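You operate a simulated robot arm through the tools that you are given. There is no shell and no other tool. Be economical: measure what you need, move in short steps, check, and stop when the job is done.

You run a simulated two-armed robot. Do the job below in one go: nothing can be reset, and whatever is moved stays where it is left.

JOB
Fetch the teal pad and set it on top of the white brown tab panel. Pick up the grey corner piece with one hand, pass it to the other hand and put it on the top of the packing bench. The order is free.

It is judged by the outcome, as a careful person would: the job done as asked, and still so three seconds after it is handed in. It fails if anything else is knocked over, pushed out of place, dropped, spilled or broken.

ROBOT AND FRAMES
Two 7-joint arms with fingered hands on one trunk, on a base that drives. Base frame: it is fixed to the floor where the robot stands at the start and does not move with it; the origin is under the middle of the robot, x ahead of it, y to its left, z up; the surface under the hand at the start is at about z = 0.85. Units: m, degrees, N and s.
The left shoulder is at the start at [0.073, 0.156, 1.159], the right one opposite. With the tool pointing down near the work surface each hand reaches from about 0.44 to 0.86 m from the robot's upright axis, wherever it stands, measured 20 degrees to its own side. Places, roughly: grey corner piece (5x5x11 cm) [0.7, -12.7, 0.4]; top of the packing bench [1.1, -12.9, 0.7]. Payload 4 kg a hand.
The TCP of each hand is the grasp point between the finger pads, 0.03 m short of the fingertips. In the tool frame z runs along the fingers and y along their closing line. The gripper opens to 0.104 m. The gripper's body begins 0.035 m behind the TCP. The gripper is a hand of 3 fingers: y runs from the thumb to the fingers, the wrist lies at [-0.015, -0.104, -0.178] in the tool frame.
Orientation is that of the tool frame in the base frame, as a unit quaternion [x, y, z, w]. With the fingers straight down and the wrist toward the robot, the tool's x, y and z point along [0, 1, 0], [1, 0, 0] and [0, 0, -1] of the base frame.

CONTROLS
- The arms move only by the tool send_rows. It takes "left_rows", "right_rows" or both (then of equal length, played together; a hand with none holds still); each is a list of rows, each a list of 6 numbers: the shift along the base's x, y, z in m, then the turn, a rotation vector about the base's x, y, z in degrees. In form: [[tx, ty, tz, rx, ry, rz], ...]. A call has 1 to 12 rows; each row is the pose to reach, as a shift and turn from the pose commanded when the call began. A row lasts 0.2 s, in which the tool goes at most 0.05 m and 8.6 degrees; a call with a longer step from one row to the next is refused whole. A pose out of reach is approached as far as the arm can. The call stops where the force on the tool passes 40 N (or 10 N more than at its start, if that is more) or the arm is blocked; 0.2 s more then pass. In this call time passes only in rows, and 0.2 s behind the last. The reply holds the time, the measured pose of the TCP, the force on the tool along the base axes, the opening and the grip force, in the units named above and with some noise, with the torque about the TCP (base axes, N m) and any sound that the robot's microphone picked up.
- Cameras (640 x 400 px; columns grow to the right, rows downward): "scene" is now at [0.1447, 0.0187, 1.3968]; the picture's right is [0.19, -0.98, 0.00], its down [-0.50, -0.09, -0.86] and it looks along [0.85, 0.16, -0.51] (base axes); focal length 291 px, centre (320, 200). "left" rides on the left gripper at [-0.064, -0.094, -0.117] in its tool frame; the picture's right is [-0.72, -0.33, 0.61], its down [0.64, -0.65, 0.40] and it looks along [0.27, 0.68, 0.68] (tool axes); focal length 238 px, centre (320, 200). "right" rides on the right gripper at [0.064, -0.094, -0.117] in its tool frame; the picture's right is [-0.72, 0.33, -0.61], its down [-0.64, -0.65, 0.40] and it looks along [-0.27, 0.68, 0.68] (tool axes); focal length 238 px, centre (320, 200).
- capture(camera): a new picture of that camera. The clock stands still meanwhile.
- raise_lower(by): slides the trunk up (or, below 0, down) by that many m; the arms and the scene camera ride with it, the base frame stays. It gives what a move gives, with no picture.
- steer(legs): drives the robot by 1 to 6 legs, each [ahead, left, turn to the left] in m, m and degrees, along the robot's own axes; the way and the turn of a leg run together, so that a leg with both is an arc; at most 1.5 m and 180 degrees a leg. The arms and the cameras ride along, it lands a little off, and it stops where it bumps. It gives what a move gives.
- curl_fingers(index, middle, thumb_bend, thumb_turn, hand): sets how far each is bent, from 0 (flat) to 1 (curled in); at 0.3 the hand is open as for a grip, at 0.7 the pads meet at the TCP. One left out holds its place. A second passes; each finger stops where it meets its share of the squeeze, and holds until it gets a number again. It is the only way to open and close the hand. It gives what a move gives, with no picture; readings hold the bend of each and the force on the fingers (four entries, about 0 where the hand has none), thumb and palm. thumb_turn goes from beside the hand (0) to across from the fingers (1), as for a grip.
- head_to(pan, tilt): turns the head with the scene camera to pan (to the left, within 86 degrees either way) and tilt (down, from -29 to 69), counted from straight ahead of the robot. It gives what a move gives.
- probe_pixels(camera, pixels): for up to 12 pixels [column, row] of the newest picture of that camera ("zoom" is the newest enlarged one), the place [x, y, z] in the base frame of the surface seen there, good to about 0.002 m. The clock stands still meanwhile.
- enlarge(camera, box): a new picture of the part [left, top, right, bottom] of that camera's present view, enlarged. The clock stands still meanwhile.
- job_done(): hands the job in; it is judged then, once.

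Keep the steps short. Do not move on a guess: measure, check each grasp and each placing, and mend mistakes. In all there are 110 turns and 88 pictures (those below and enlarged ones count). Leave the grippers open and the arms clear of the work at the hand-in unless told otherwise, and finish with a single line.

The tools are called after "Emit:" as a command line: name --argument value ..., lists and objects as JSON in quotes. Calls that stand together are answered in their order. send_rows: Moves the arms, as the interface text tells. Its arguments: {"type":"object","properties":{"left_rows":{"type":"array","items":{"type":"array","items":{"type":"number"}}},"right_rows":{"type":"array","items":{"type":"array","items":{"type":"number"}}}},"required":[]} The other tools are called the same way: raise_lower (by) slides the trunk up or down; curl_fingers (index, middle, thumb_bend, thumb_turn, hand) moves the fingers one by one; steer (legs) drives the base; head_to (pan, tilt) turns the head that bears the scene camera; capture (camera) takes a picture; probe_pixels (camera, pixels) gives the place of the surface under pixels of a picture; enlarge (camera, box) takes an enlarged picture of a part of a camera's view; job_done () hands the job in.

At the start:

```text
time_s: 0.0
left_position: [0.5442, 0.2822, 1.1793]
left_orientation: [0.707, 0.707, -0.001, -0.001]
left_ft_force: [0.1, 0.1, -0.6]
left_moment: [0.03, 0.0, 0.0]
left_grip_width: 0.1037
left_gripper_force: 0.1
left_shape: jaw
left_bend: [0.3, 0.3, 0.3, 0.98]
left_finger forces: [0.0, 0.1, 0.0, 0.0, 0.1, 0.0]
right_position: [0.5918, -0.1482, 1.0487]
right_orientation: [0.707, 0.707, -0.001, -0.001]
right_ft_force: [-0.3, -0.5, -0.2]
right_moment: [-0.01, 0.0, -0.02]
right_grip_width: 0.1036
right_gripper_force: 0.0
right_shape: jaw
right_bend: [0.3, 0.3, 0.3, 0.98]
right_finger forces: [0.1, 0.1, 0.0, 0.0, 0.0, 0.1]
trunk travel left (down, up): [-0.575, 0.365]
robot x, y, heading: [-0.0003, -0.0029, 0.1]
head pan, tilt: [10.7, 30.5]
```

scene: 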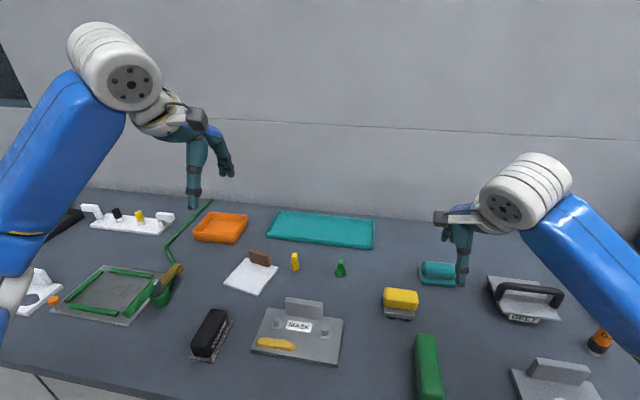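
right: 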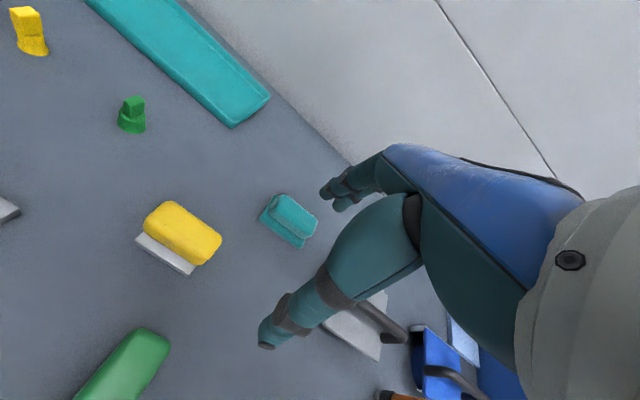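
left: 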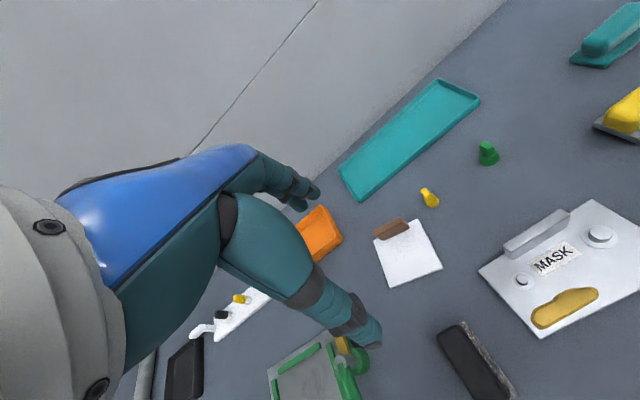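

The teal pad seems to be at scene (438,273) and the white panel with the brown tab at (250,275). I'll enlarge both and look closer.

Emit:
enlarge --camera "scene" --box '[380, 230, 500, 305]'

Emit:
probe_pixels --camera "scene" --pixels '[[425, 267], [440, 267], [453, 267], [425, 281], [440, 281], [224, 282], [258, 293], [277, 268], [242, 263], [258, 258], [250, 277], [400, 240]]'

Emit:
enlarge --camera "scene" --box '[200, 230, 320, 305]'

```text
5.33 times, centred on (440, 268) of scene
```

zoom: 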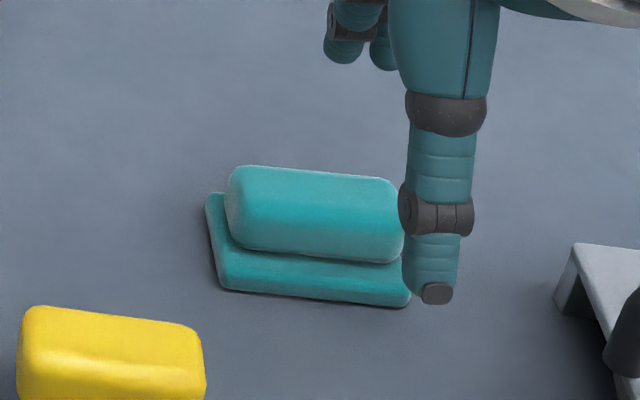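

```text
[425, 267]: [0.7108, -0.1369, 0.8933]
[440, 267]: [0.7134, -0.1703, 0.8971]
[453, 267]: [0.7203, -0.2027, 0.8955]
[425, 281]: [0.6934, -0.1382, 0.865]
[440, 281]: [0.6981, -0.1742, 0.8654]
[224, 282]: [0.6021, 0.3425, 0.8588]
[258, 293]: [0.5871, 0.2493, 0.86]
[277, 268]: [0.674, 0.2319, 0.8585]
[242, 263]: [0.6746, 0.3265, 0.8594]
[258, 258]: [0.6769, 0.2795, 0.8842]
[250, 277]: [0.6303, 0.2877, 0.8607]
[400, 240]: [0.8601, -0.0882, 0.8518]
```

```text
5.33 times, centred on (260, 268) of scene
```

zoom: 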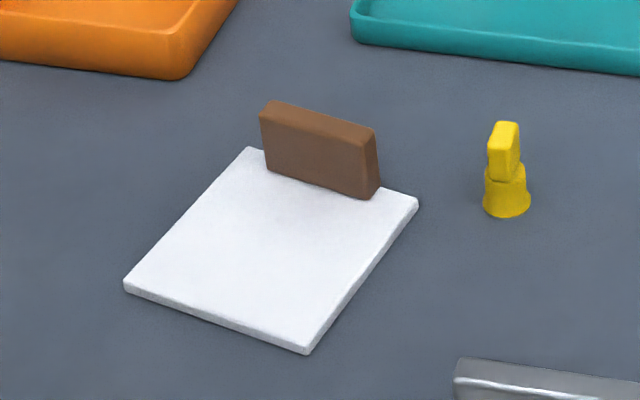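

I need the pad's exact outline. I'll probe it in the right camera, at about (290,220), and enlarge that view.

Emit:
enlarge --camera "right" --box '[240, 180, 336, 240]'

Emit:
probe_pixels --camera "scene" --pixels '[[420, 268], [422, 283], [455, 287], [424, 262], [453, 264], [424, 274], [453, 278], [428, 262], [424, 270], [226, 284], [257, 296], [247, 258]]'

```text
6.67 times, centred on (288, 210) of right
```

zoom: 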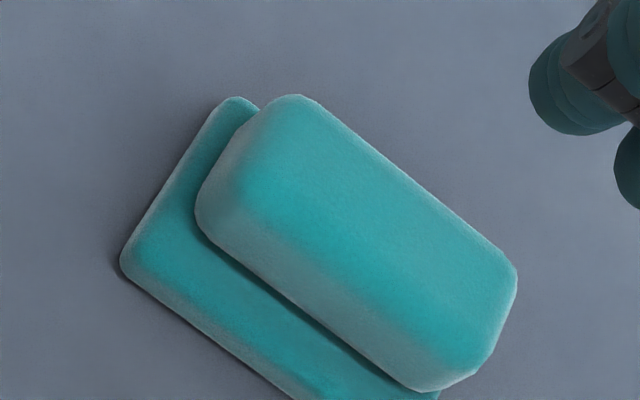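

```text
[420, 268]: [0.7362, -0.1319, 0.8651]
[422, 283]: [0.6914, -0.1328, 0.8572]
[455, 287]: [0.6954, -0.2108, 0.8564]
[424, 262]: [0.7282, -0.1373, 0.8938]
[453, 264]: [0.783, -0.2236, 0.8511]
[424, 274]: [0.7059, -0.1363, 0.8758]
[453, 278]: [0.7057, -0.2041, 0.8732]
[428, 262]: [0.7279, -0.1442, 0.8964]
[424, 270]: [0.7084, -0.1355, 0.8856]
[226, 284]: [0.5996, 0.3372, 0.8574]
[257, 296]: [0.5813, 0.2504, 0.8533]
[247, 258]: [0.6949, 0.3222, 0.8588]
```

The pad is a soft block about 0.07 x 0.035 m, with its top at z≈0.897, on a base about 0.08 x 0.055 m whose top is at 0.865. It sits around (0.722,-0.171). I'll bring the right hand above it and look again.

Emit:
send_rows --right_rows '[[0.033, -0.006, 0, 0, 0, 0], [0.066, -0.012, -0.02, 0, 0, 0], [0.1, -0.018, -0.04, 0, 0, 0], [0.13, -0.022, -0.06, 0, 0, 0], [0.13, -0.022, -0.085, 0, 0, 0]]'

Emit:
capture --camera "right"

Emit:
enlarge --camera "scene" --box '[360, 200, 520, 300]'

```text
time_s: 1.2
left_position: [0.5409, 0.2819, 1.1787]
left_orientation: [0.708, 0.707, -0.001, 0.0]
left_ft_force: [0.6, 0.7, -1.0]
left_moment: [-0.02, -0.01, -0.01]
left_grip_width: 0.1039
left_gripper_force: 0.2
left_shape: jaw
left_bend: [0.3, 0.3, 0.3, 0.98]
left_finger forces: [0.0, 0.0, 0.0, 0.0, 0.1, 0.1]
right_position: [0.719, -0.1723, 0.9638]
right_orientation: [0.707, 0.707, 0.0, 0.002]
right_ft_force: [-0.2, 1.1, 0.5]
right_moment: [0.0, -0.01, 0.01]
right_grip_width: 0.1038
right_gripper_force: 0.1
right_shape: jaw
right_bend: [0.3, 0.3, 0.3, 0.98]
right_finger forces: [0.0, 0.1, 0.0, 0.1, 0.1, 0.0]
trunk travel left (down, up): [-0.575, 0.365]
robot x, y, heading: [-0.0003, -0.0014, -0.4]
head pan, tilt: [10.7, 30.5]
```

```text
81 pictures are left
```

right: 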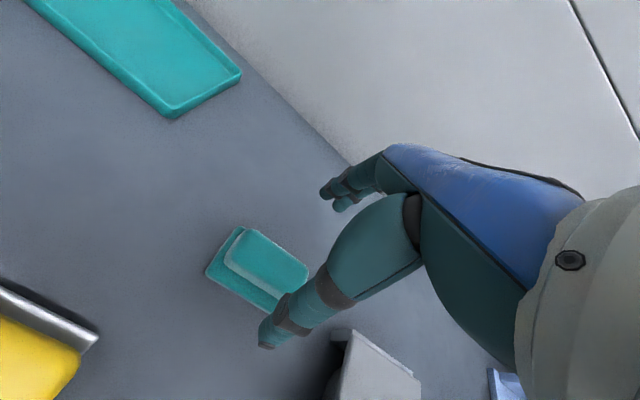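

```text
4.00 times, centred on (440, 250) of scene
```

zoom: 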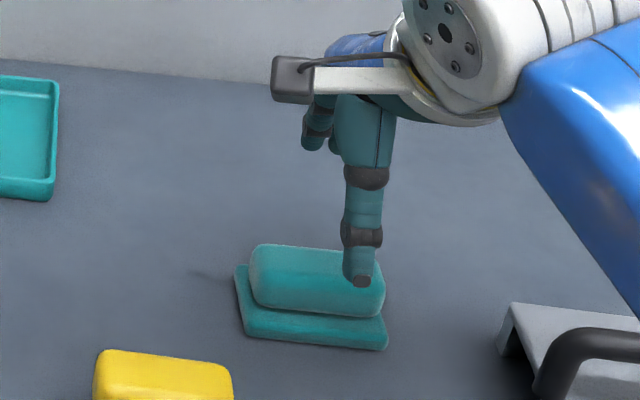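

The thumb tip shows at zoom (360,280), and it may be off to the right of the block's middle. I'll probe the thumb, the fingers and the block's edges.

Emit:
probe_pixels --camera "zoom" --pixels '[[362, 270], [362, 281], [318, 145], [360, 235], [262, 250], [335, 262], [270, 300], [365, 308]]'

Emit:
probe_pixels --camera "right" --pixels '[[246, 231], [306, 266], [240, 229], [300, 268], [208, 272], [255, 303], [345, 203], [327, 192], [266, 340], [275, 247], [230, 262]]'

```text
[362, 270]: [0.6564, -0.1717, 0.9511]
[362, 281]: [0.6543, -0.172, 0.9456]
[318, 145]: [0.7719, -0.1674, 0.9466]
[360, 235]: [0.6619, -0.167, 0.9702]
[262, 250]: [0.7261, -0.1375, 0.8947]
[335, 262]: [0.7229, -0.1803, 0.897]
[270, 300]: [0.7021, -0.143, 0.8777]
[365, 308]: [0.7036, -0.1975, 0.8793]
```

```text
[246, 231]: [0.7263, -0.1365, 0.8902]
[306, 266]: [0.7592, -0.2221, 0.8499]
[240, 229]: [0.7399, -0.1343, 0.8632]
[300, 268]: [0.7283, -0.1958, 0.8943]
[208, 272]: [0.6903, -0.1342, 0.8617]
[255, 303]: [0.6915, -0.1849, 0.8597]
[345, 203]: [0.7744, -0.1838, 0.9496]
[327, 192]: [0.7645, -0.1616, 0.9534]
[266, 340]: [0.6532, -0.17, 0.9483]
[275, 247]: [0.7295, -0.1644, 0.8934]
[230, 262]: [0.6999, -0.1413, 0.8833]
```

The thumb is at x≈0.655, the fingers at x≈0.77 and the block spans 0.702–0.738, so the hand is centred. I'll go down to TCP z≈0.899, which keeps the closing tips above the base plate, and then close.

Emit:
send_rows --right_rows '[[0.001, 0.002, -0.02, 0, 0, 0], [0.001, 0.002, -0.04, 0, 0, 0], [0.001, 0.002, -0.055, 0, 0, 0], [0.001, 0.002, -0.064, 0, 0, 0]]'

Emit:
curl_fingers --hand "right" --index 0.7 --middle 0.7 --thumb_bend 0.7

Emit:
enlarge --camera "scene" --box '[360, 200, 520, 300]'

```text
time_s: 2.2
left_position: [0.5419, 0.2827, 1.1795]
left_orientation: [0.707, 0.707, 0.0, -0.001]
left_ft_force: [0.2, -0.8, -0.3]
left_moment: [-0.01, 0.02, 0.0]
left_grip_width: 0.1037
left_gripper_force: 0.0
left_shape: jaw
left_bend: [0.3, 0.3, 0.3, 0.98]
left_finger forces: [0.0, 0.0, 0.1, 0.1, 0.0, 0.0]
right_position: [0.7201, -0.1676, 0.8989]
right_orientation: [0.707, 0.707, -0.001, 0.001]
right_ft_force: [1.1, 0.3, 0.0]
right_moment: [0.0, 0.03, 0.0]
right_grip_width: 0.1036
right_gripper_force: 0.0
right_shape: jaw
right_bend: [0.3, 0.3, 0.3, 0.98]
right_finger forces: [0.1, 0.1, 0.0, 0.0, 0.1, 0.1]
trunk travel left (down, up): [-0.575, 0.365]
robot x, y, heading: [-0.0006, 0.0003, -0.3]
head pan, tilt: [10.7, 30.5]
```

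```text
time_s: 3.2
left_position: [0.5417, 0.2821, 1.18]
left_orientation: [0.707, 0.707, 0.0, 0.0]
left_ft_force: [0.3, -1.0, -0.2]
left_moment: [0.02, 0.02, 0.0]
left_grip_width: 0.1037
left_gripper_force: 0.0
left_shape: jaw
left_bend: [0.3, 0.3, 0.3, 0.98]
left_finger forces: [0.0, 0.0, 0.0, 0.0, 0.0, 0.1]
right_position: [0.7191, -0.1678, 0.8988]
right_orientation: [0.707, 0.707, -0.001, 0.0]
right_ft_force: [-0.3, -0.8, -0.1]
right_moment: [0.01, 0.01, 0.01]
right_grip_width: 0.031
right_gripper_force: 13.6
right_shape: fingers
right_bend: [0.61, 0.63, 0.58, 0.96]
right_finger forces: [7.0, 6.5, 0.0, 0.1, 13.5, 0.0]
trunk travel left (down, up): [-0.575, 0.365]
robot x, y, heading: [-0.0001, 0.001, -0.0]
head pan, tilt: [10.7, 30.5]
```

```text
4.00 times, centred on (440, 250) of scene
```

zoom: 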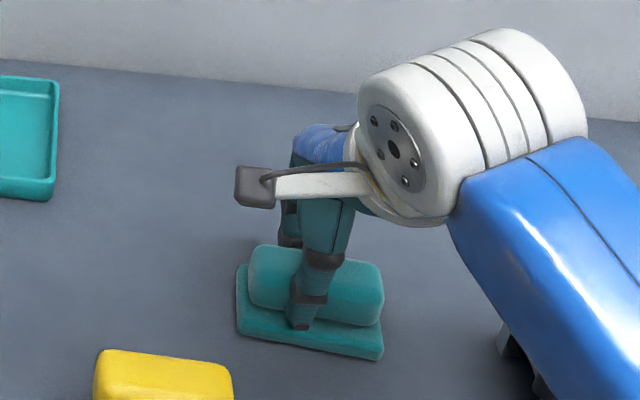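

It is gripped with 13.6 N at a width of 0.031 m. I'll lift it to about z+0.15 and check.

Emit:
send_rows --right_rows '[[0, 0, 0.015, 0, 0, 0], [0, 0, 0.04, 0, 0, 0], [0, 0, 0.08, 0, 0, 0], [0, 0, 0.12, 0, 0, 0], [0, 0, 0.15, 0, 0, 0]]'

Emit:
capture --camera "scene"

```text
time_s: 4.4
left_position: [0.5414, 0.2818, 1.1798]
left_orientation: [0.707, 0.707, 0.001, 0.001]
left_ft_force: [-0.2, -0.4, 0.1]
left_moment: [-0.01, 0.0, 0.04]
left_grip_width: 0.1035
left_gripper_force: 0.1
left_shape: jaw
left_bend: [0.3, 0.3, 0.3, 0.98]
left_finger forces: [0.0, 0.1, 0.0, 0.1, 0.0, 0.0]
right_position: [0.72, -0.1699, 1.0495]
right_orientation: [0.707, 0.707, -0.001, 0.0]
right_ft_force: [0.3, 0.3, -0.7]
right_moment: [0.03, 0.02, -0.01]
right_grip_width: 0.0308
right_gripper_force: 13.7
right_shape: fingers
right_bend: [0.61, 0.64, 0.58, 0.96]
right_finger forces: [7.2, 6.4, 0.1, 0.0, 13.6, 0.0]
trunk travel left (down, up): [-0.575, 0.365]
robot x, y, heading: [-0.0016, -0.0013, -0.0]
head pan, tilt: [10.7, 30.5]
```

```text
78 pictures are left
```

scene: 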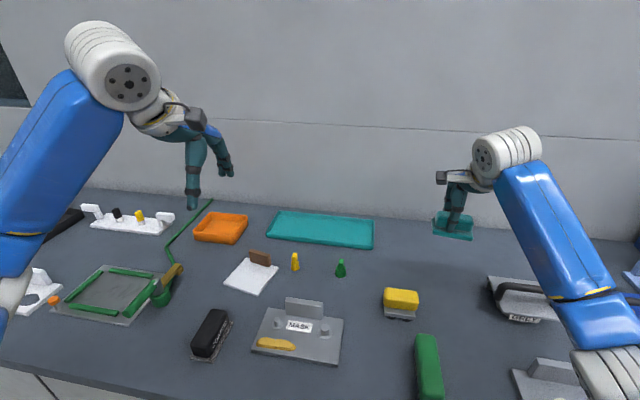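

The pad is held level. The panel is too far left for the right arm, so I'll drive 0.38 m to the left with the hands well above the table.

Emit:
steer --legs '[[0, 0.38, 0]]'

Emit:
capture --camera "scene"

```text
time_s: 6.8
left_position: [0.5406, 0.6569, 1.1809]
left_orientation: [0.706, 0.708, 0.001, -0.001]
left_ft_force: [0.1, -0.8, 0.4]
left_moment: [0.01, -0.02, 0.04]
left_grip_width: 0.1036
left_gripper_force: 0.0
left_shape: jaw
left_bend: [0.3, 0.3, 0.3, 0.98]
left_finger forces: [0.0, 0.0, 0.1, 0.0, 0.0, 0.0]
right_position: [0.7208, 0.2059, 1.048]
right_orientation: [0.707, 0.707, 0.001, -0.001]
right_ft_force: [-0.7, 0.0, 0.3]
right_moment: [0.02, 0.01, 0.04]
right_grip_width: 0.0309
right_gripper_force: 13.4
right_shape: fingers
right_bend: [0.61, 0.64, 0.58, 0.96]
right_finger forces: [7.2, 6.3, 0.0, 0.1, 13.5, 0.0]
trunk travel left (down, up): [-0.575, 0.365]
robot x, y, heading: [-0.0014, 0.377, 0.2]
head pan, tilt: [10.7, 30.5]
```

```text
77 pictures are left
```

scene: 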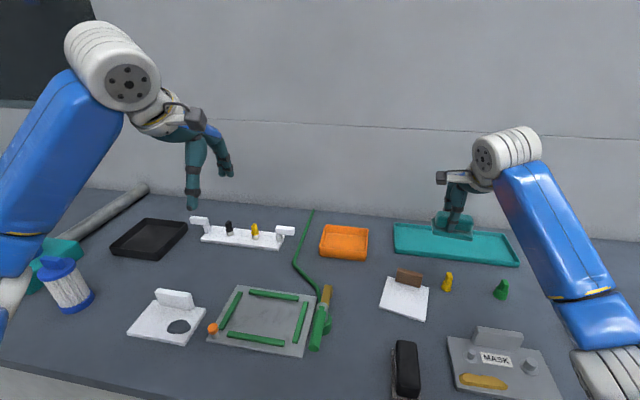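

Now I'll zoom on the panel at (405,294) and the held pad to measure exact positions.

Emit:
enlarge --camera "scene" --box '[356, 258, 452, 328]'

```text
5.71 times, centred on (404, 293) of scene
```

zoom: 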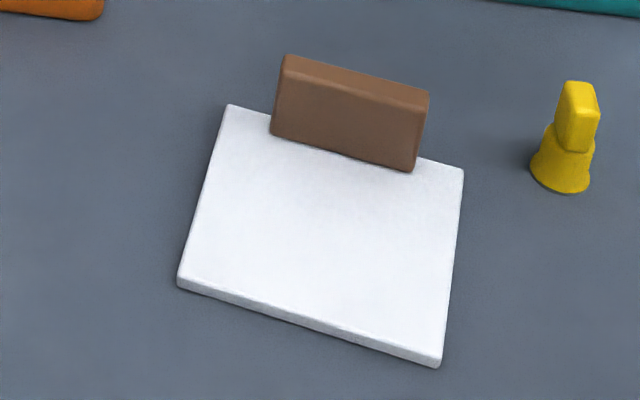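

Emit:
probe_pixels --camera "zoom" --pixels '[[182, 277], [438, 355], [228, 108], [460, 172], [275, 138], [410, 172], [290, 60], [425, 92], [280, 120], [300, 150], [320, 230]]'

Emit:
enlarge --camera "scene" --box '[410, 170, 506, 240]'

```text
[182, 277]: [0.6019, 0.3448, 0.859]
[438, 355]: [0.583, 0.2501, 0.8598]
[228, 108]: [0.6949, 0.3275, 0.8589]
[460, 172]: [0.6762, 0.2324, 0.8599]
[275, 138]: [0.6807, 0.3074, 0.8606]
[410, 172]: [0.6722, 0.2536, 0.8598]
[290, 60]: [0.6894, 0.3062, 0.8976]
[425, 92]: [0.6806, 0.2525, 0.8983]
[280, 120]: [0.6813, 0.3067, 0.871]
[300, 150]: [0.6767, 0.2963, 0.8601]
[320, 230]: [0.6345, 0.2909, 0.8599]
```

```text
5.71 times, centred on (458, 205) of scene
```

zoom: 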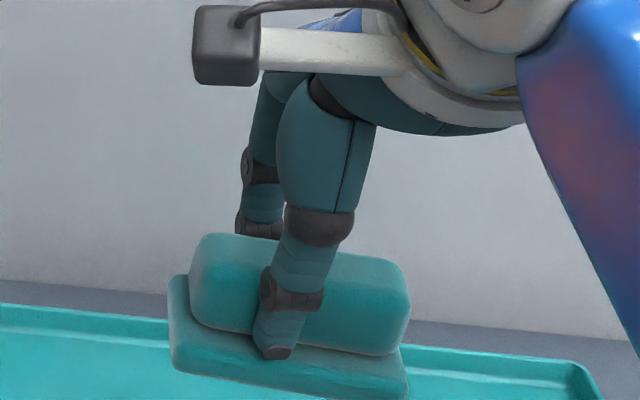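

Panel: top at z 0.860, turned about -11.3°, with a clear area 0.083 deep in front of the tab and a target centre of (0.632,0.289). Now I'll probe the held pad's base.

Emit:
probe_pixels --camera "zoom" --pixels '[[176, 345], [400, 385], [175, 282], [405, 352], [182, 368], [404, 396], [200, 240], [405, 275], [230, 345], [174, 300]]'

Emit:
enlarge --camera "right" --box '[180, 200, 340, 300]'

```text
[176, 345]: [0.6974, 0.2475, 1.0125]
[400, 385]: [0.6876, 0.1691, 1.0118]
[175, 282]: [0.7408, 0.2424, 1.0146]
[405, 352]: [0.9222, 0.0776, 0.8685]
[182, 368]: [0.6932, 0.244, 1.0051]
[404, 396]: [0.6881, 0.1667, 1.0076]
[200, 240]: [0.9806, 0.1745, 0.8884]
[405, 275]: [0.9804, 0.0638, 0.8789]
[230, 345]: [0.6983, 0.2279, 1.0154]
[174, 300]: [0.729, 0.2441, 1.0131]
```

```text
4.00 times, centred on (260, 250) of right
```

zoom: 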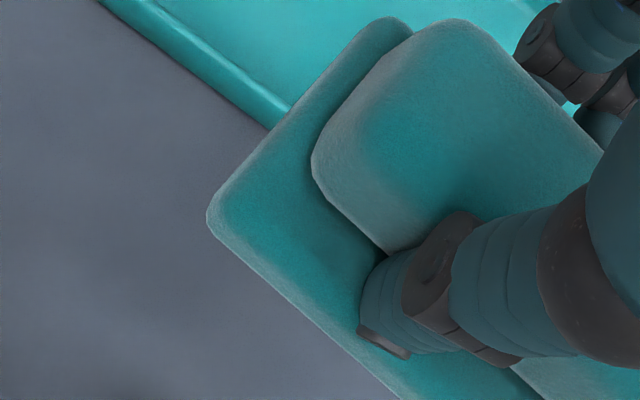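

The pad's base centre is (0.717,0.205), turned about -6°. The fingers end up behind the block, so I'll place the pad toward the panel's near edge to keep them off the tab. First I'll move over at height and turn -5.3°, then measure.

Emit:
send_rows --right_rows '[[-0.03, 0.028, 0, 0, 0, -1.8], [-0.06, 0.056, 0, 0, 0, -3.6], [-0.094, 0.086, 0, 0, 0, -5.3], [-0.094, 0.086, -0.035, 0, 0, -5.3], [-0.094, 0.086, -0.07, 0, 0, -5.3]]'

Emit:
enlarge --camera "scene" --box '[344, 230, 472, 325]'

Emit:
enlarge --camera "right" --box '[130, 150, 370, 300]'

```text
time_s: 8.0
left_position: [0.5381, 0.6601, 1.1794]
left_orientation: [0.706, 0.708, 0.0, 0.0]
left_ft_force: [0.8, 0.3, 0.1]
left_moment: [-0.02, -0.01, 0.0]
left_grip_width: 0.1037
left_gripper_force: 0.0
left_shape: jaw
left_bend: [0.3, 0.3, 0.3, 0.98]
left_finger forces: [0.2, 0.0, 0.0, 0.1, 0.0, 0.0]
right_position: [0.6263, 0.2955, 0.98]
right_orientation: [0.739, 0.674, 0.001, 0.0]
right_ft_force: [0.8, 0.3, -0.8]
right_moment: [-0.05, 0.02, 0.02]
right_grip_width: 0.0306
right_gripper_force: 13.2
right_shape: fingers
right_bend: [0.61, 0.64, 0.58, 0.95]
right_finger forces: [7.2, 6.3, 0.0, 0.0, 13.4, 0.1]
trunk travel left (down, up): [-0.575, 0.365]
robot x, y, heading: [0.0007, 0.3792, 0.0]
head pan, tilt: [10.7, 30.5]
```

```text
4.21 times, centred on (408, 278) of scene
```

zoom: 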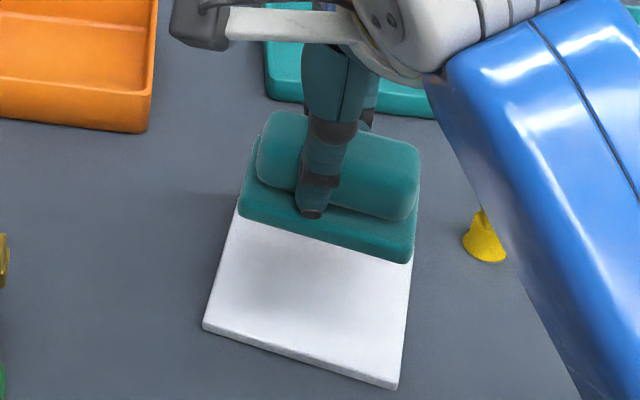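

```text
2.67 times, centred on (250, 225) of right
```

zoom: 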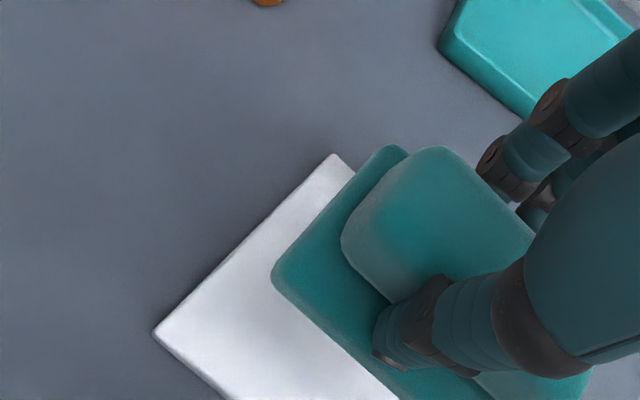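

I'll probe the pad's base corners and fingers in this latest zoom.

Emit:
probe_pixels --camera "zoom" --pixels '[[280, 283], [378, 368], [395, 155], [340, 205], [495, 180], [540, 210], [425, 160], [355, 235], [158, 333], [333, 158], [520, 200]]'

Emit:
capture --camera "scene"

Emit:
probe_pixels --camera "scene" --pixels '[[402, 280], [441, 290], [403, 274], [440, 286], [420, 286]]'

```text
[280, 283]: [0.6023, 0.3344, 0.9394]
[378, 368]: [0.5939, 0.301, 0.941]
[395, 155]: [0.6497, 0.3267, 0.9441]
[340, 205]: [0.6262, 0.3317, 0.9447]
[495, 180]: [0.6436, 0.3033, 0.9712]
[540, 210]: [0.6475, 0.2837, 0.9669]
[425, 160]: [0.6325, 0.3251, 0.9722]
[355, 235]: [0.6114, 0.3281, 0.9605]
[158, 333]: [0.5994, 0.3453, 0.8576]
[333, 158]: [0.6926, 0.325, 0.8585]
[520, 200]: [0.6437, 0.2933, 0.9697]
```

```text
71 pictures are left
```

scene: 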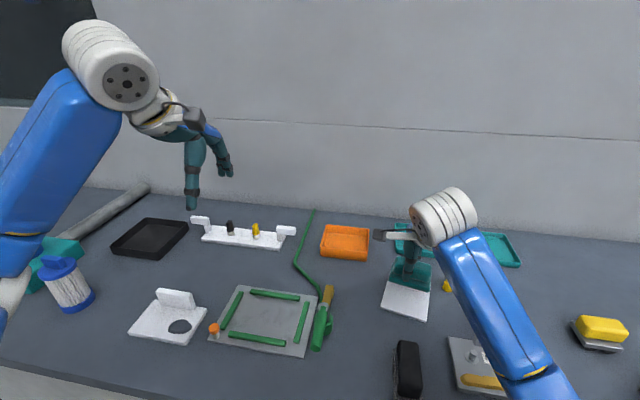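

```text
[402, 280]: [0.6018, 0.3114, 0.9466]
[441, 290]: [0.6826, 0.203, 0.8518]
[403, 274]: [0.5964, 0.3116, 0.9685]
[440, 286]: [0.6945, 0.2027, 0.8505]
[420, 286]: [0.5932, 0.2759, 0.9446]
```

The pad's base lies about 2 mm inside the near edge. I'll shift it 4 mm toward the tab and lower it in stages until it just touches.

Emit:
send_rows --right_rows '[[0.004, -0.001, -0.025, 0, 0, 0], [0.004, -0.001, -0.05, 0, 0, 0], [0.004, -0.001, -0.062, 0, 0, 0], [0.004, -0.001, -0.067, 0, 0, 0], [0.004, -0.001, -0.07, 0, 0, 0], [0.004, -0.001, -0.072, 0, 0, 0]]'

Emit:
enlarge --camera "scene" --box '[344, 230, 472, 325]'

```text
time_s: 9.4
left_position: [0.5367, 0.6621, 1.1813]
left_orientation: [0.706, 0.708, 0.001, 0.001]
left_ft_force: [0.6, 0.4, 0.5]
left_moment: [-0.01, -0.01, 0.02]
left_grip_width: 0.1038
left_gripper_force: 0.0
left_shape: jaw
left_bend: [0.3, 0.3, 0.3, 0.98]
left_finger forces: [0.1, 0.0, 0.1, 0.0, 0.0, 0.0]
right_position: [0.6286, 0.2957, 0.9085]
right_orientation: [0.739, 0.674, 0.001, 0.001]
right_ft_force: [0.9, 0.6, -0.3]
right_moment: [0.04, 0.03, 0.02]
right_grip_width: 0.0306
right_gripper_force: 12.9
right_shape: fingers
right_bend: [0.61, 0.64, 0.58, 0.95]
right_finger forces: [7.2, 6.2, 0.1, 0.0, 13.4, 0.0]
trunk travel left (down, up): [-0.575, 0.365]
robot x, y, heading: [0.0022, 0.3781, 0.3]
head pan, tilt: [10.7, 30.5]
```

```text
4.21 times, centred on (408, 278) of scene
```

zoom: 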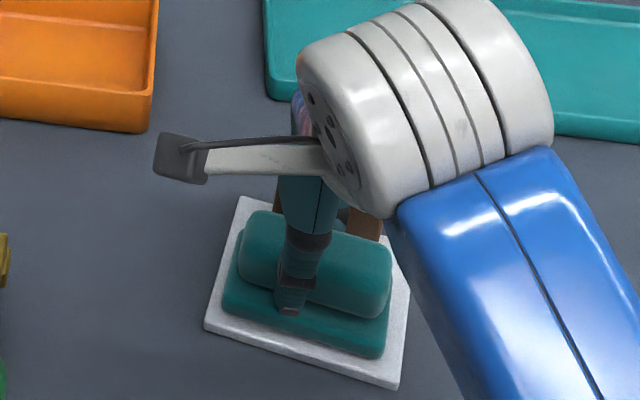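

It is placed well over the panel but shows no contact force yet. I'll lower it a few more millimetres.

Emit:
send_rows --right_rows '[[0, 0, -0.001, 0, 0, 0], [0, 0, -0.002, 0, 0, 0], [0, 0, -0.003, 0, 0, 0]]'

Emit:
enlarge --camera "right" --box '[130, 150, 370, 300]'

```text
time_s: 10.2
left_position: [0.537, 0.6612, 1.1816]
left_orientation: [0.707, 0.707, 0.001, 0.001]
left_ft_force: [0.1, 0.5, 0.0]
left_moment: [-0.03, -0.01, 0.0]
left_grip_width: 0.1036
left_gripper_force: 0.1
left_shape: jaw
left_bend: [0.3, 0.3, 0.3, 0.98]
left_finger forces: [0.0, 0.0, 0.1, 0.0, 0.0, 0.0]
right_position: [0.6272, 0.2946, 0.9075]
right_orientation: [0.739, 0.674, 0.003, 0.003]
right_ft_force: [2.5, 0.0, 9.9]
right_moment: [0.0, 0.0, 0.02]
right_grip_width: 0.0307
right_gripper_force: 14.7
right_shape: fingers
right_bend: [0.61, 0.64, 0.59, 0.95]
right_finger forces: [8.5, 7.6, 0.1, 0.0, 14.1, 0.1]
trunk travel left (down, up): [-0.575, 0.365]
robot x, y, heading: [0.0033, 0.3777, 0.4]
head pan, tilt: [10.7, 30.5]
```

```text
2.67 times, centred on (250, 225) of right
```

zoom: 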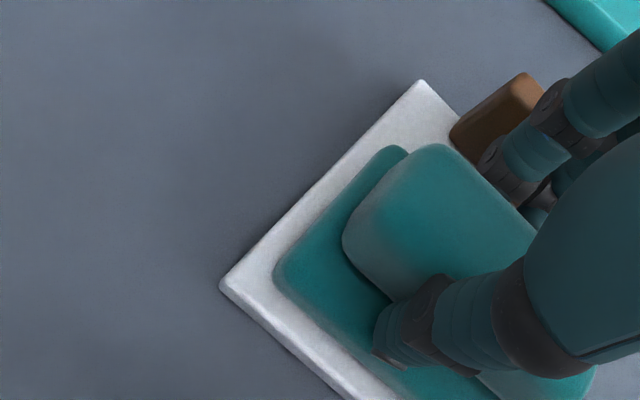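

It is in contact at about 10 N. The tab is close behind the fingers, so I'll open only slightly: thumb wider, index and middle a little.

Emit:
curl_fingers --hand "right" --index 0.57 --middle 0.59 --thumb_bend 0.5

Emit:
enlarge --camera "right" --box '[210, 150, 370, 250]'

```text
time_s: 11.2
left_position: [0.537, 0.6609, 1.1822]
left_orientation: [0.706, 0.708, 0.001, 0.002]
left_ft_force: [-0.3, -0.5, 0.0]
left_moment: [-0.02, 0.0, 0.0]
left_grip_width: 0.1037
left_gripper_force: 0.0
left_shape: jaw
left_bend: [0.3, 0.3, 0.3, 0.98]
left_finger forces: [0.1, 0.0, 0.1, 0.0, 0.0, 0.0]
right_position: [0.6273, 0.2942, 0.9053]
right_orientation: [0.738, 0.675, -0.001, 0.001]
right_ft_force: [0.4, -1.5, 6.1]
right_moment: [-0.08, -0.11, -0.01]
right_grip_width: 0.0432
right_gripper_force: 3.2
right_shape: fingers
right_bend: [0.57, 0.6, 0.5, 0.97]
right_finger forces: [0.4, 5.8, 0.0, 0.0, 0.1, 0.0]
trunk travel left (down, up): [-0.575, 0.365]
robot x, y, heading: [0.0007, 0.3775, 0.3]
head pan, tilt: [10.7, 30.5]
```

```text
4.00 times, centred on (290, 200) of right
```

zoom: 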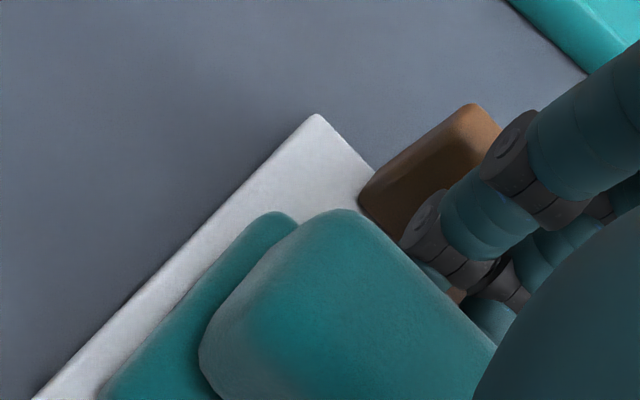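

The middle finger still reads 5.8 N, with an upward 6 N at the hand, so the tip is probably resting on the pad's base. I'll raise 4 mm and reread.

Emit:
send_rows --right_rows '[[0, 0, 0.003, 0, 0, 0], [0, 0, 0.006, 0, 0, 0]]'

Emit:
enlarge --camera "right" --box '[210, 150, 370, 250]'

```text
time_s: 11.8
left_position: [0.5376, 0.6631, 1.1798]
left_orientation: [0.706, 0.708, 0.001, 0.001]
left_ft_force: [-0.2, 0.7, -0.2]
left_moment: [0.0, -0.03, -0.03]
left_grip_width: 0.1037
left_gripper_force: 0.1
left_shape: jaw
left_bend: [0.3, 0.3, 0.3, 0.98]
left_finger forces: [0.1, 0.0, 0.0, 0.0, 0.0, 0.1]
right_position: [0.6288, 0.2954, 0.9105]
right_orientation: [0.738, 0.675, 0.001, 0.001]
right_ft_force: [-0.8, 1.1, -0.2]
right_moment: [0.03, -0.01, -0.01]
right_grip_width: 0.0437
right_gripper_force: 0.1
right_shape: fingers
right_bend: [0.56, 0.59, 0.5, 0.97]
right_finger forces: [0.1, 0.0, 0.0, 0.0, 0.0, 0.1]
trunk travel left (down, up): [-0.575, 0.365]
robot x, y, heading: [0.002, 0.3749, 0.2]
head pan, tilt: [10.7, 30.5]
```

```text
4.00 times, centred on (290, 200) of right
```

zoom: 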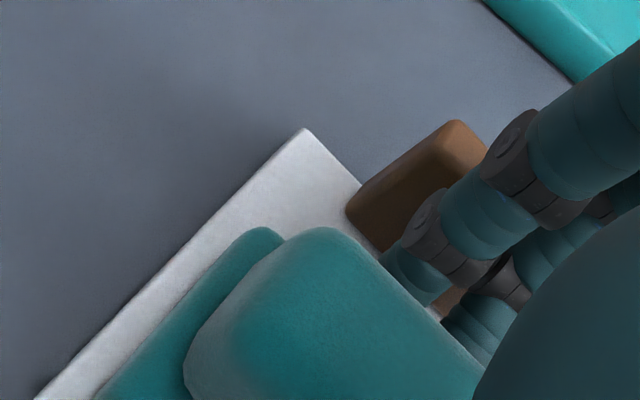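

All forces are now zero and the fingers are free. I'll raise straight up.

Emit:
send_rows --right_rows '[[0, 0, 0.01, 0, 0, 0], [0, 0, 0.025, 0, 0, 0], [0, 0, 0.06, 0, 0, 0], [0, 0, 0.1, 0, 0, 0], [0, 0, 0.15, 0, 0, 0], [0, 0, 0.2, 0, 0, 0]]'

Emit:
curl_fingers --hand "right" --index 0.3 --middle 0.3 --thumb_bend 0.3

Emit:
enlarge --camera "scene" --box '[344, 230, 472, 325]'

```text
time_s: 13.2
left_position: [0.5379, 0.6604, 1.181]
left_orientation: [0.707, 0.708, 0.002, 0.001]
left_ft_force: [0.4, -0.3, 0.7]
left_moment: [-0.03, 0.0, -0.05]
left_grip_width: 0.1038
left_gripper_force: 0.1
left_shape: jaw
left_bend: [0.3, 0.3, 0.3, 0.98]
left_finger forces: [0.0, 0.1, 0.0, 0.0, 0.1, 0.1]
right_position: [0.6274, 0.2936, 1.1136]
right_orientation: [0.738, 0.675, 0.001, 0.0]
right_ft_force: [0.0, -0.4, 0.2]
right_moment: [0.03, -0.03, 0.01]
right_grip_width: 0.0438
right_gripper_force: 0.1
right_shape: fingers
right_bend: [0.56, 0.59, 0.5, 0.97]
right_finger forces: [0.0, 0.1, 0.0, 0.0, 0.0, 0.1]
trunk travel left (down, up): [-0.575, 0.365]
robot x, y, heading: [-0.0005, 0.3793, 0.3]
head pan, tilt: [10.7, 30.5]
```

```text
time_s: 14.2
left_position: [0.5385, 0.6613, 1.1806]
left_orientation: [0.706, 0.708, 0.001, 0.001]
left_ft_force: [-0.3, 0.9, 0.0]
left_moment: [0.01, 0.0, 0.0]
left_grip_width: 0.1035
left_gripper_force: 0.1
left_shape: jaw
left_bend: [0.3, 0.3, 0.3, 0.98]
left_finger forces: [0.0, 0.0, 0.0, 0.0, 0.1, 0.0]
right_position: [0.6277, 0.2938, 1.1119]
right_orientation: [0.738, 0.675, 0.001, 0.001]
right_ft_force: [-0.3, 0.0, -0.8]
right_moment: [0.02, -0.07, 0.06]
right_grip_width: 0.1026
right_gripper_force: 0.1
right_shape: fingers
right_bend: [0.3, 0.3, 0.3, 0.97]
right_finger forces: [0.0, 0.0, 0.0, 0.0, 0.0, 0.0]
trunk travel left (down, up): [-0.575, 0.365]
robot x, y, heading: [0.0007, 0.3796, 0.3]
head pan, tilt: [10.7, 30.5]
```

```text
4.21 times, centred on (408, 278) of scene
```

zoom: 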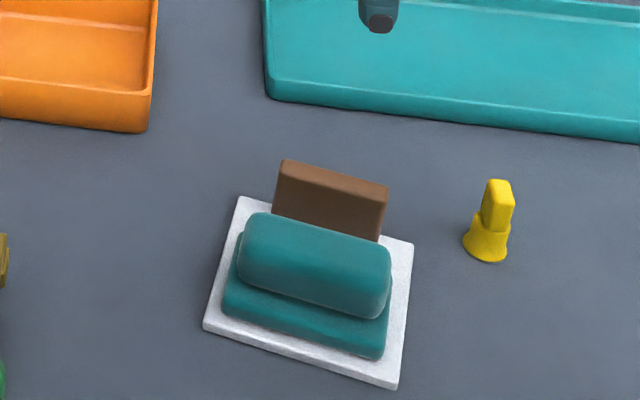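

The pad sits fully on the panel. Next is the corner piece about 13 m to the right, so I'll back away from the table 0.6 m, turn to the right and look along the way.

Emit:
steer --legs '[[-0.6, 0, 0], [0, 0, -90]]'

Emit:
head_to --pan 0 --tilt 15

Emit:
capture --camera "scene"

```text
time_s: 21.5
left_position: [-0.3398, -0.1735, 1.1798]
left_orientation: [1.0, -0.015, 0.0, 0.002]
left_ft_force: [0.2, -0.9, 0.4]
left_moment: [0.01, 0.01, 0.0]
left_grip_width: 0.1035
left_gripper_force: 0.0
left_shape: jaw
left_bend: [0.3, 0.3, 0.3, 0.98]
left_finger forces: [0.0, 0.0, 0.0, 0.0, 0.0, 0.0]
right_position: [-0.7087, -0.2516, 1.1129]
right_orientation: [0.998, -0.062, -0.001, 0.002]
right_ft_force: [0.6, 0.1, 0.7]
right_moment: [0.01, -0.02, 0.0]
right_grip_width: 0.1026
right_gripper_force: 0.2
right_shape: fingers
right_bend: [0.3, 0.3, 0.3, 0.97]
right_finger forces: [0.0, 0.0, 0.0, 0.1, 0.0, 0.0]
trunk travel left (down, up): [-0.575, 0.365]
robot x, y, heading: [-0.607, 0.3738, -91.9]
head pan, tilt: [10.7, 30.5]
```

```text
time_s: 22.3
left_position: [-0.3405, -0.1715, 1.1815]
left_orientation: [1.0, -0.016, 0.0, 0.003]
left_ft_force: [0.6, -0.7, -1.0]
left_moment: [0.03, -0.02, 0.02]
left_grip_width: 0.1037
left_gripper_force: 0.1
left_shape: jaw
left_bend: [0.3, 0.3, 0.3, 0.98]
left_finger forces: [0.0, 0.0, 0.0, 0.0, 0.0, 0.0]
right_position: [-0.7086, -0.2491, 1.1132]
right_orientation: [0.998, -0.062, -0.001, 0.003]
right_ft_force: [0.1, 0.1, -1.1]
right_moment: [-0.04, -0.06, 0.01]
right_grip_width: 0.103
right_gripper_force: 0.0
right_shape: fingers
right_bend: [0.3, 0.3, 0.3, 0.97]
right_finger forces: [0.0, 0.0, 0.0, 0.0, 0.1, 0.0]
trunk travel left (down, up): [-0.575, 0.365]
robot x, y, heading: [-0.6051, 0.3741, -91.9]
head pan, tilt: [0.0, 15.0]
```

```text
65 pictures are left
```

scene: 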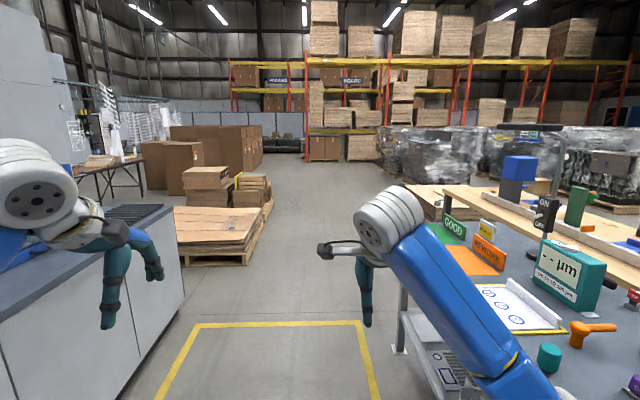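

A corridor runs ahead between the workbench on the left and another bench on the right. I'll probe obstacle positions along it.

Emit:
probe_pixels --camera "scene" --pixels '[[184, 300], [180, 262], [265, 205], [208, 192], [185, 180], [400, 350], [402, 250], [410, 192], [455, 230], [320, 155], [105, 190], [350, 250]]'

Emit:
probe_pixels --camera "scene" --pixels '[[205, 130], [80, 160], [75, 100], [150, 205], [390, 170], [420, 190], [270, 150], [330, 190], [545, 215], [500, 335], [445, 190], [180, 230]]'

```text
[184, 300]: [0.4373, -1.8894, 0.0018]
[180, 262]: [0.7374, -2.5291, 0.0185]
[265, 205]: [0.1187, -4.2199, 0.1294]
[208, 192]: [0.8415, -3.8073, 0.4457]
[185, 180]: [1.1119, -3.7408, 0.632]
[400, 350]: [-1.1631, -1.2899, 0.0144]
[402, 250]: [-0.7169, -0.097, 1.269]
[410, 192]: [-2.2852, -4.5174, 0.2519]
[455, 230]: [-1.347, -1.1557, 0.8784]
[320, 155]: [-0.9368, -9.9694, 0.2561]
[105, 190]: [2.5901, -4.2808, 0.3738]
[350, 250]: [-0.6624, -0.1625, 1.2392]
```

```text
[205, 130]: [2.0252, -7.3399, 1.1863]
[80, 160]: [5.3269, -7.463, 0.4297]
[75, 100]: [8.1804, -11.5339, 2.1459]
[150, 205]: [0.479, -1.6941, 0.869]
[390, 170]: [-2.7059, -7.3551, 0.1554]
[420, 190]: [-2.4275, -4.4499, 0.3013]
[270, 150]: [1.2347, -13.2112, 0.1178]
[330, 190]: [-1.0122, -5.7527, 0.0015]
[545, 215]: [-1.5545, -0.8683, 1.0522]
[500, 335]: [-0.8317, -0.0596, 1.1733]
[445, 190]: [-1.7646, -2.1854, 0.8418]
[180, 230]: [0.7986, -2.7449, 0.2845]
```

I need the ends of the right bench and the pallet's corners before driving, so I'll probe those.

Emit:
probe_pixels --camera "scene" --pixels '[[438, 187], [404, 262], [407, 305], [405, 312], [262, 238], [246, 258], [272, 203], [320, 300], [445, 205], [410, 187], [290, 150], [300, 160]]'

Emit:
enlarge --camera "scene" --box '[140, 110, 460, 310]'

```text
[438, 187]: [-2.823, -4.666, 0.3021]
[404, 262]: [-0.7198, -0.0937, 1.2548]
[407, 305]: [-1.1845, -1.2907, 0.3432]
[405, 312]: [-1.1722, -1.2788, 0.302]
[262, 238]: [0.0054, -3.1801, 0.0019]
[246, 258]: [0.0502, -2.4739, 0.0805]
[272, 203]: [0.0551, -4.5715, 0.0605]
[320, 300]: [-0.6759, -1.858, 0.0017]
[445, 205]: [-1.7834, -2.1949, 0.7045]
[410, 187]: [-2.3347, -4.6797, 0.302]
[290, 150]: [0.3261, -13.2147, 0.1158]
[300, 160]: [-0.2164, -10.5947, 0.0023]
```

```text
2.00 times, centred on (300, 210) of scene
```

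zoom: 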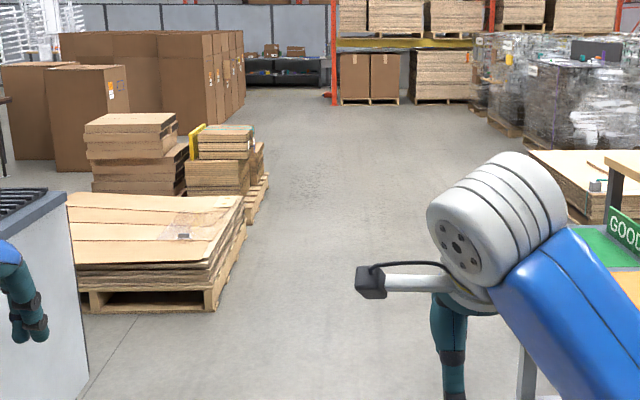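

The aisle at x≈-0.55 is clear: bench at x<-1.15, pallets at x>0. I'll drive 4 legs forward, straightening the heading.

Emit:
steer --legs '[[0, 0.05, 1.9], [1.5, 0, 0], [1.5, 0, 0], [1.5, 0, 0], [1.5, 0, 0]]'

Emit:
capture --camera "scene"

```text
time_s: 51.9
left_position: [-0.1788, -6.2807, 1.1822]
left_orientation: [1.0, 0.008, 0.0, 0.003]
left_ft_force: [0.2, -0.2, -0.5]
left_moment: [-0.03, -0.02, -0.02]
left_grip_width: 0.1038
left_gripper_force: 0.0
left_shape: jaw
left_bend: [0.3, 0.3, 0.3, 0.98]
left_finger forces: [0.0, 0.0, 0.1, 0.1, 0.0, 0.0]
right_position: [-0.5443, -6.3757, 1.1141]
right_orientation: [0.999, -0.039, -0.001, 0.002]
right_ft_force: [0.3, 0.7, -0.8]
right_moment: [0.01, -0.02, -0.02]
right_grip_width: 0.1028
right_gripper_force: 0.0
right_shape: fingers
right_bend: [0.3, 0.3, 0.3, 0.97]
right_finger forces: [0.0, 0.1, 0.0, 0.1, 0.0, 0.1]
trunk travel left (down, up): [-0.575, 0.365]
robot x, y, heading: [-0.4676, -5.7512, -89.5]
head pan, tilt: [0.0, 15.0]
```

```text
63 pictures are left
```

scene: 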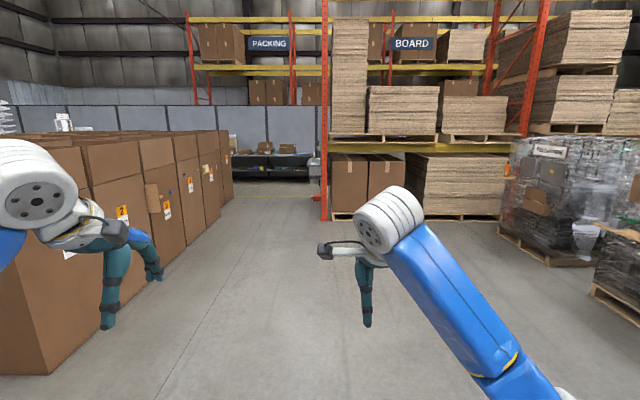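

Emit:
probe_pixels --camera "scene" --pixels '[[50, 370], [200, 240], [230, 190], [322, 215], [325, 150], [270, 158], [250, 172], [315, 198], [270, 175], [305, 160], [236, 158], [330, 213]]'

Emit:
enlarge --camera "scene" --box '[220, 120, 340, 220]'

```text
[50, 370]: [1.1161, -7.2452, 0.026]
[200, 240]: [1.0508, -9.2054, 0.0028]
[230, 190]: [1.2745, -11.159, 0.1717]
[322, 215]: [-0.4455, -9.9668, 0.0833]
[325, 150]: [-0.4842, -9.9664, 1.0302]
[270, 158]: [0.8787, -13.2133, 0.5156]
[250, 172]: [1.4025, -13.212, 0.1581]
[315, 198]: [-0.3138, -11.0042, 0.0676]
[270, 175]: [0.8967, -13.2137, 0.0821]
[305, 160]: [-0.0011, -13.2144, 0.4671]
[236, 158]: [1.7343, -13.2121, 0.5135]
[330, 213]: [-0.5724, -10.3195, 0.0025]
```

```text
4.00 times, centred on (280, 170) of scene
```

zoom: 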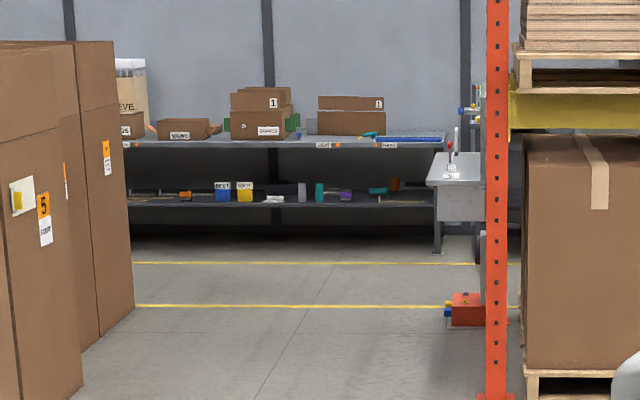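

The passage lies between the cartons (x≥1.05) and the rack post (x≤-0.45). I'll shift to x≈0.28 and drive forward to y≈-11.

Emit:
steer --legs '[[1.2, 0.75, -0.5], [1.5, 0, 0], [1.5, 0, 0], [1.0, 0, 0]]'

Emit:
head_to --pan 0 --tilt 28

Emit:
capture --camera "scene"

```text
time_s: 77.5
left_position: [0.5636, -11.4299, 1.1831]
left_orientation: [1.0, 0.003, 0.0, 0.003]
left_ft_force: [-0.6, -0.8, -0.3]
left_moment: [0.0, 0.0, 0.02]
left_grip_width: 0.1038
left_gripper_force: 0.1
left_shape: jaw
left_bend: [0.3, 0.3, 0.3, 0.98]
left_finger forces: [0.0, 0.1, 0.0, 0.0, 0.1, 0.1]
right_position: [0.1976, -11.5214, 1.1163]
right_orientation: [0.999, -0.043, -0.001, 0.004]
right_ft_force: [-0.6, -0.3, 0.2]
right_moment: [-0.01, 0.01, 0.0]
right_grip_width: 0.1026
right_gripper_force: 0.1
right_shape: fingers
right_bend: [0.3, 0.3, 0.3, 0.97]
right_finger forces: [0.0, 0.0, 0.0, 0.0, 0.0, 0.0]
trunk travel left (down, up): [-0.575, 0.365]
robot x, y, heading: [0.2795, -10.8963, -89.7]
head pan, tilt: [0.0, 15.0]
```

```text
time_s: 78.2
left_position: [0.5641, -11.4302, 1.1832]
left_orientation: [1.0, 0.003, -0.001, 0.003]
left_ft_force: [-1.5, 0.0, 0.0]
left_moment: [-0.03, -0.01, 0.0]
left_grip_width: 0.1037
left_gripper_force: 0.0
left_shape: jaw
left_bend: [0.3, 0.3, 0.3, 0.98]
left_finger forces: [0.1, 0.0, 0.0, 0.0, 0.0, 0.0]
right_position: [0.1966, -11.5202, 1.1163]
right_orientation: [0.999, -0.043, 0.0, 0.004]
right_ft_force: [1.0, -0.3, 0.0]
right_moment: [-0.02, -0.02, 0.0]
right_grip_width: 0.1028
right_gripper_force: 0.0
right_shape: fingers
right_bend: [0.3, 0.3, 0.3, 0.97]
right_finger forces: [0.0, 0.1, 0.0, 0.0, 0.0, 0.0]
trunk travel left (down, up): [-0.575, 0.365]
robot x, y, heading: [0.2782, -10.8989, -89.8]
head pan, tilt: [0.0, 28.0]
```

```text
61 pictures are left
```

scene: 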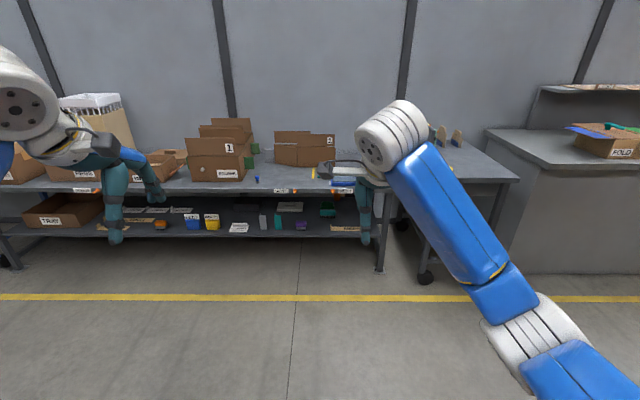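

The bench has a lower shelf holding small items, and the grey piece may be the one at (263,222). I'll probe and enlarge.

Emit:
enlarge --camera "scene" --box '[170, 160, 350, 270]'

Emit:
probe_pixels --camera "scene" --pixels '[[263, 222], [263, 228], [278, 222], [240, 229], [250, 236], [250, 189], [240, 182], [302, 226], [325, 211], [290, 207], [193, 223], [378, 268]]'

```text
3.56 times, centred on (260, 215) of scene
```

zoom: 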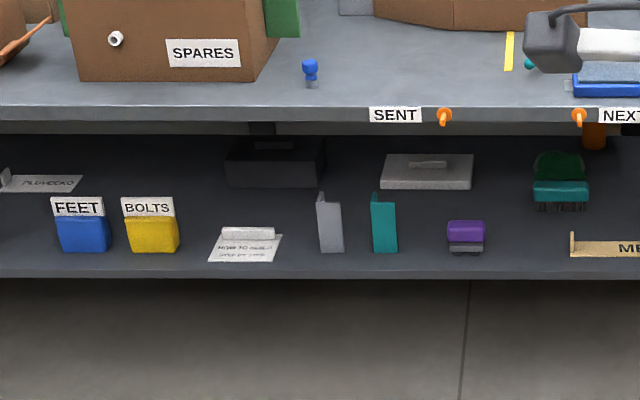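

```text
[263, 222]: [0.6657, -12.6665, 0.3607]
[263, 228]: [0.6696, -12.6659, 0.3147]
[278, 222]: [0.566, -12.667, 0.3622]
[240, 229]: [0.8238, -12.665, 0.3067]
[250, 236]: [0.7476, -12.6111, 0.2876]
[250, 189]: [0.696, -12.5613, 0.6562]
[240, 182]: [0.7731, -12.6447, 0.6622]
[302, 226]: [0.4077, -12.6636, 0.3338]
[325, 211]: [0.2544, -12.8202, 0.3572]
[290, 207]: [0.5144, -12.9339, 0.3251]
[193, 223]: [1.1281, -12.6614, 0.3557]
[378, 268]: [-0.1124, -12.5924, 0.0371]
```

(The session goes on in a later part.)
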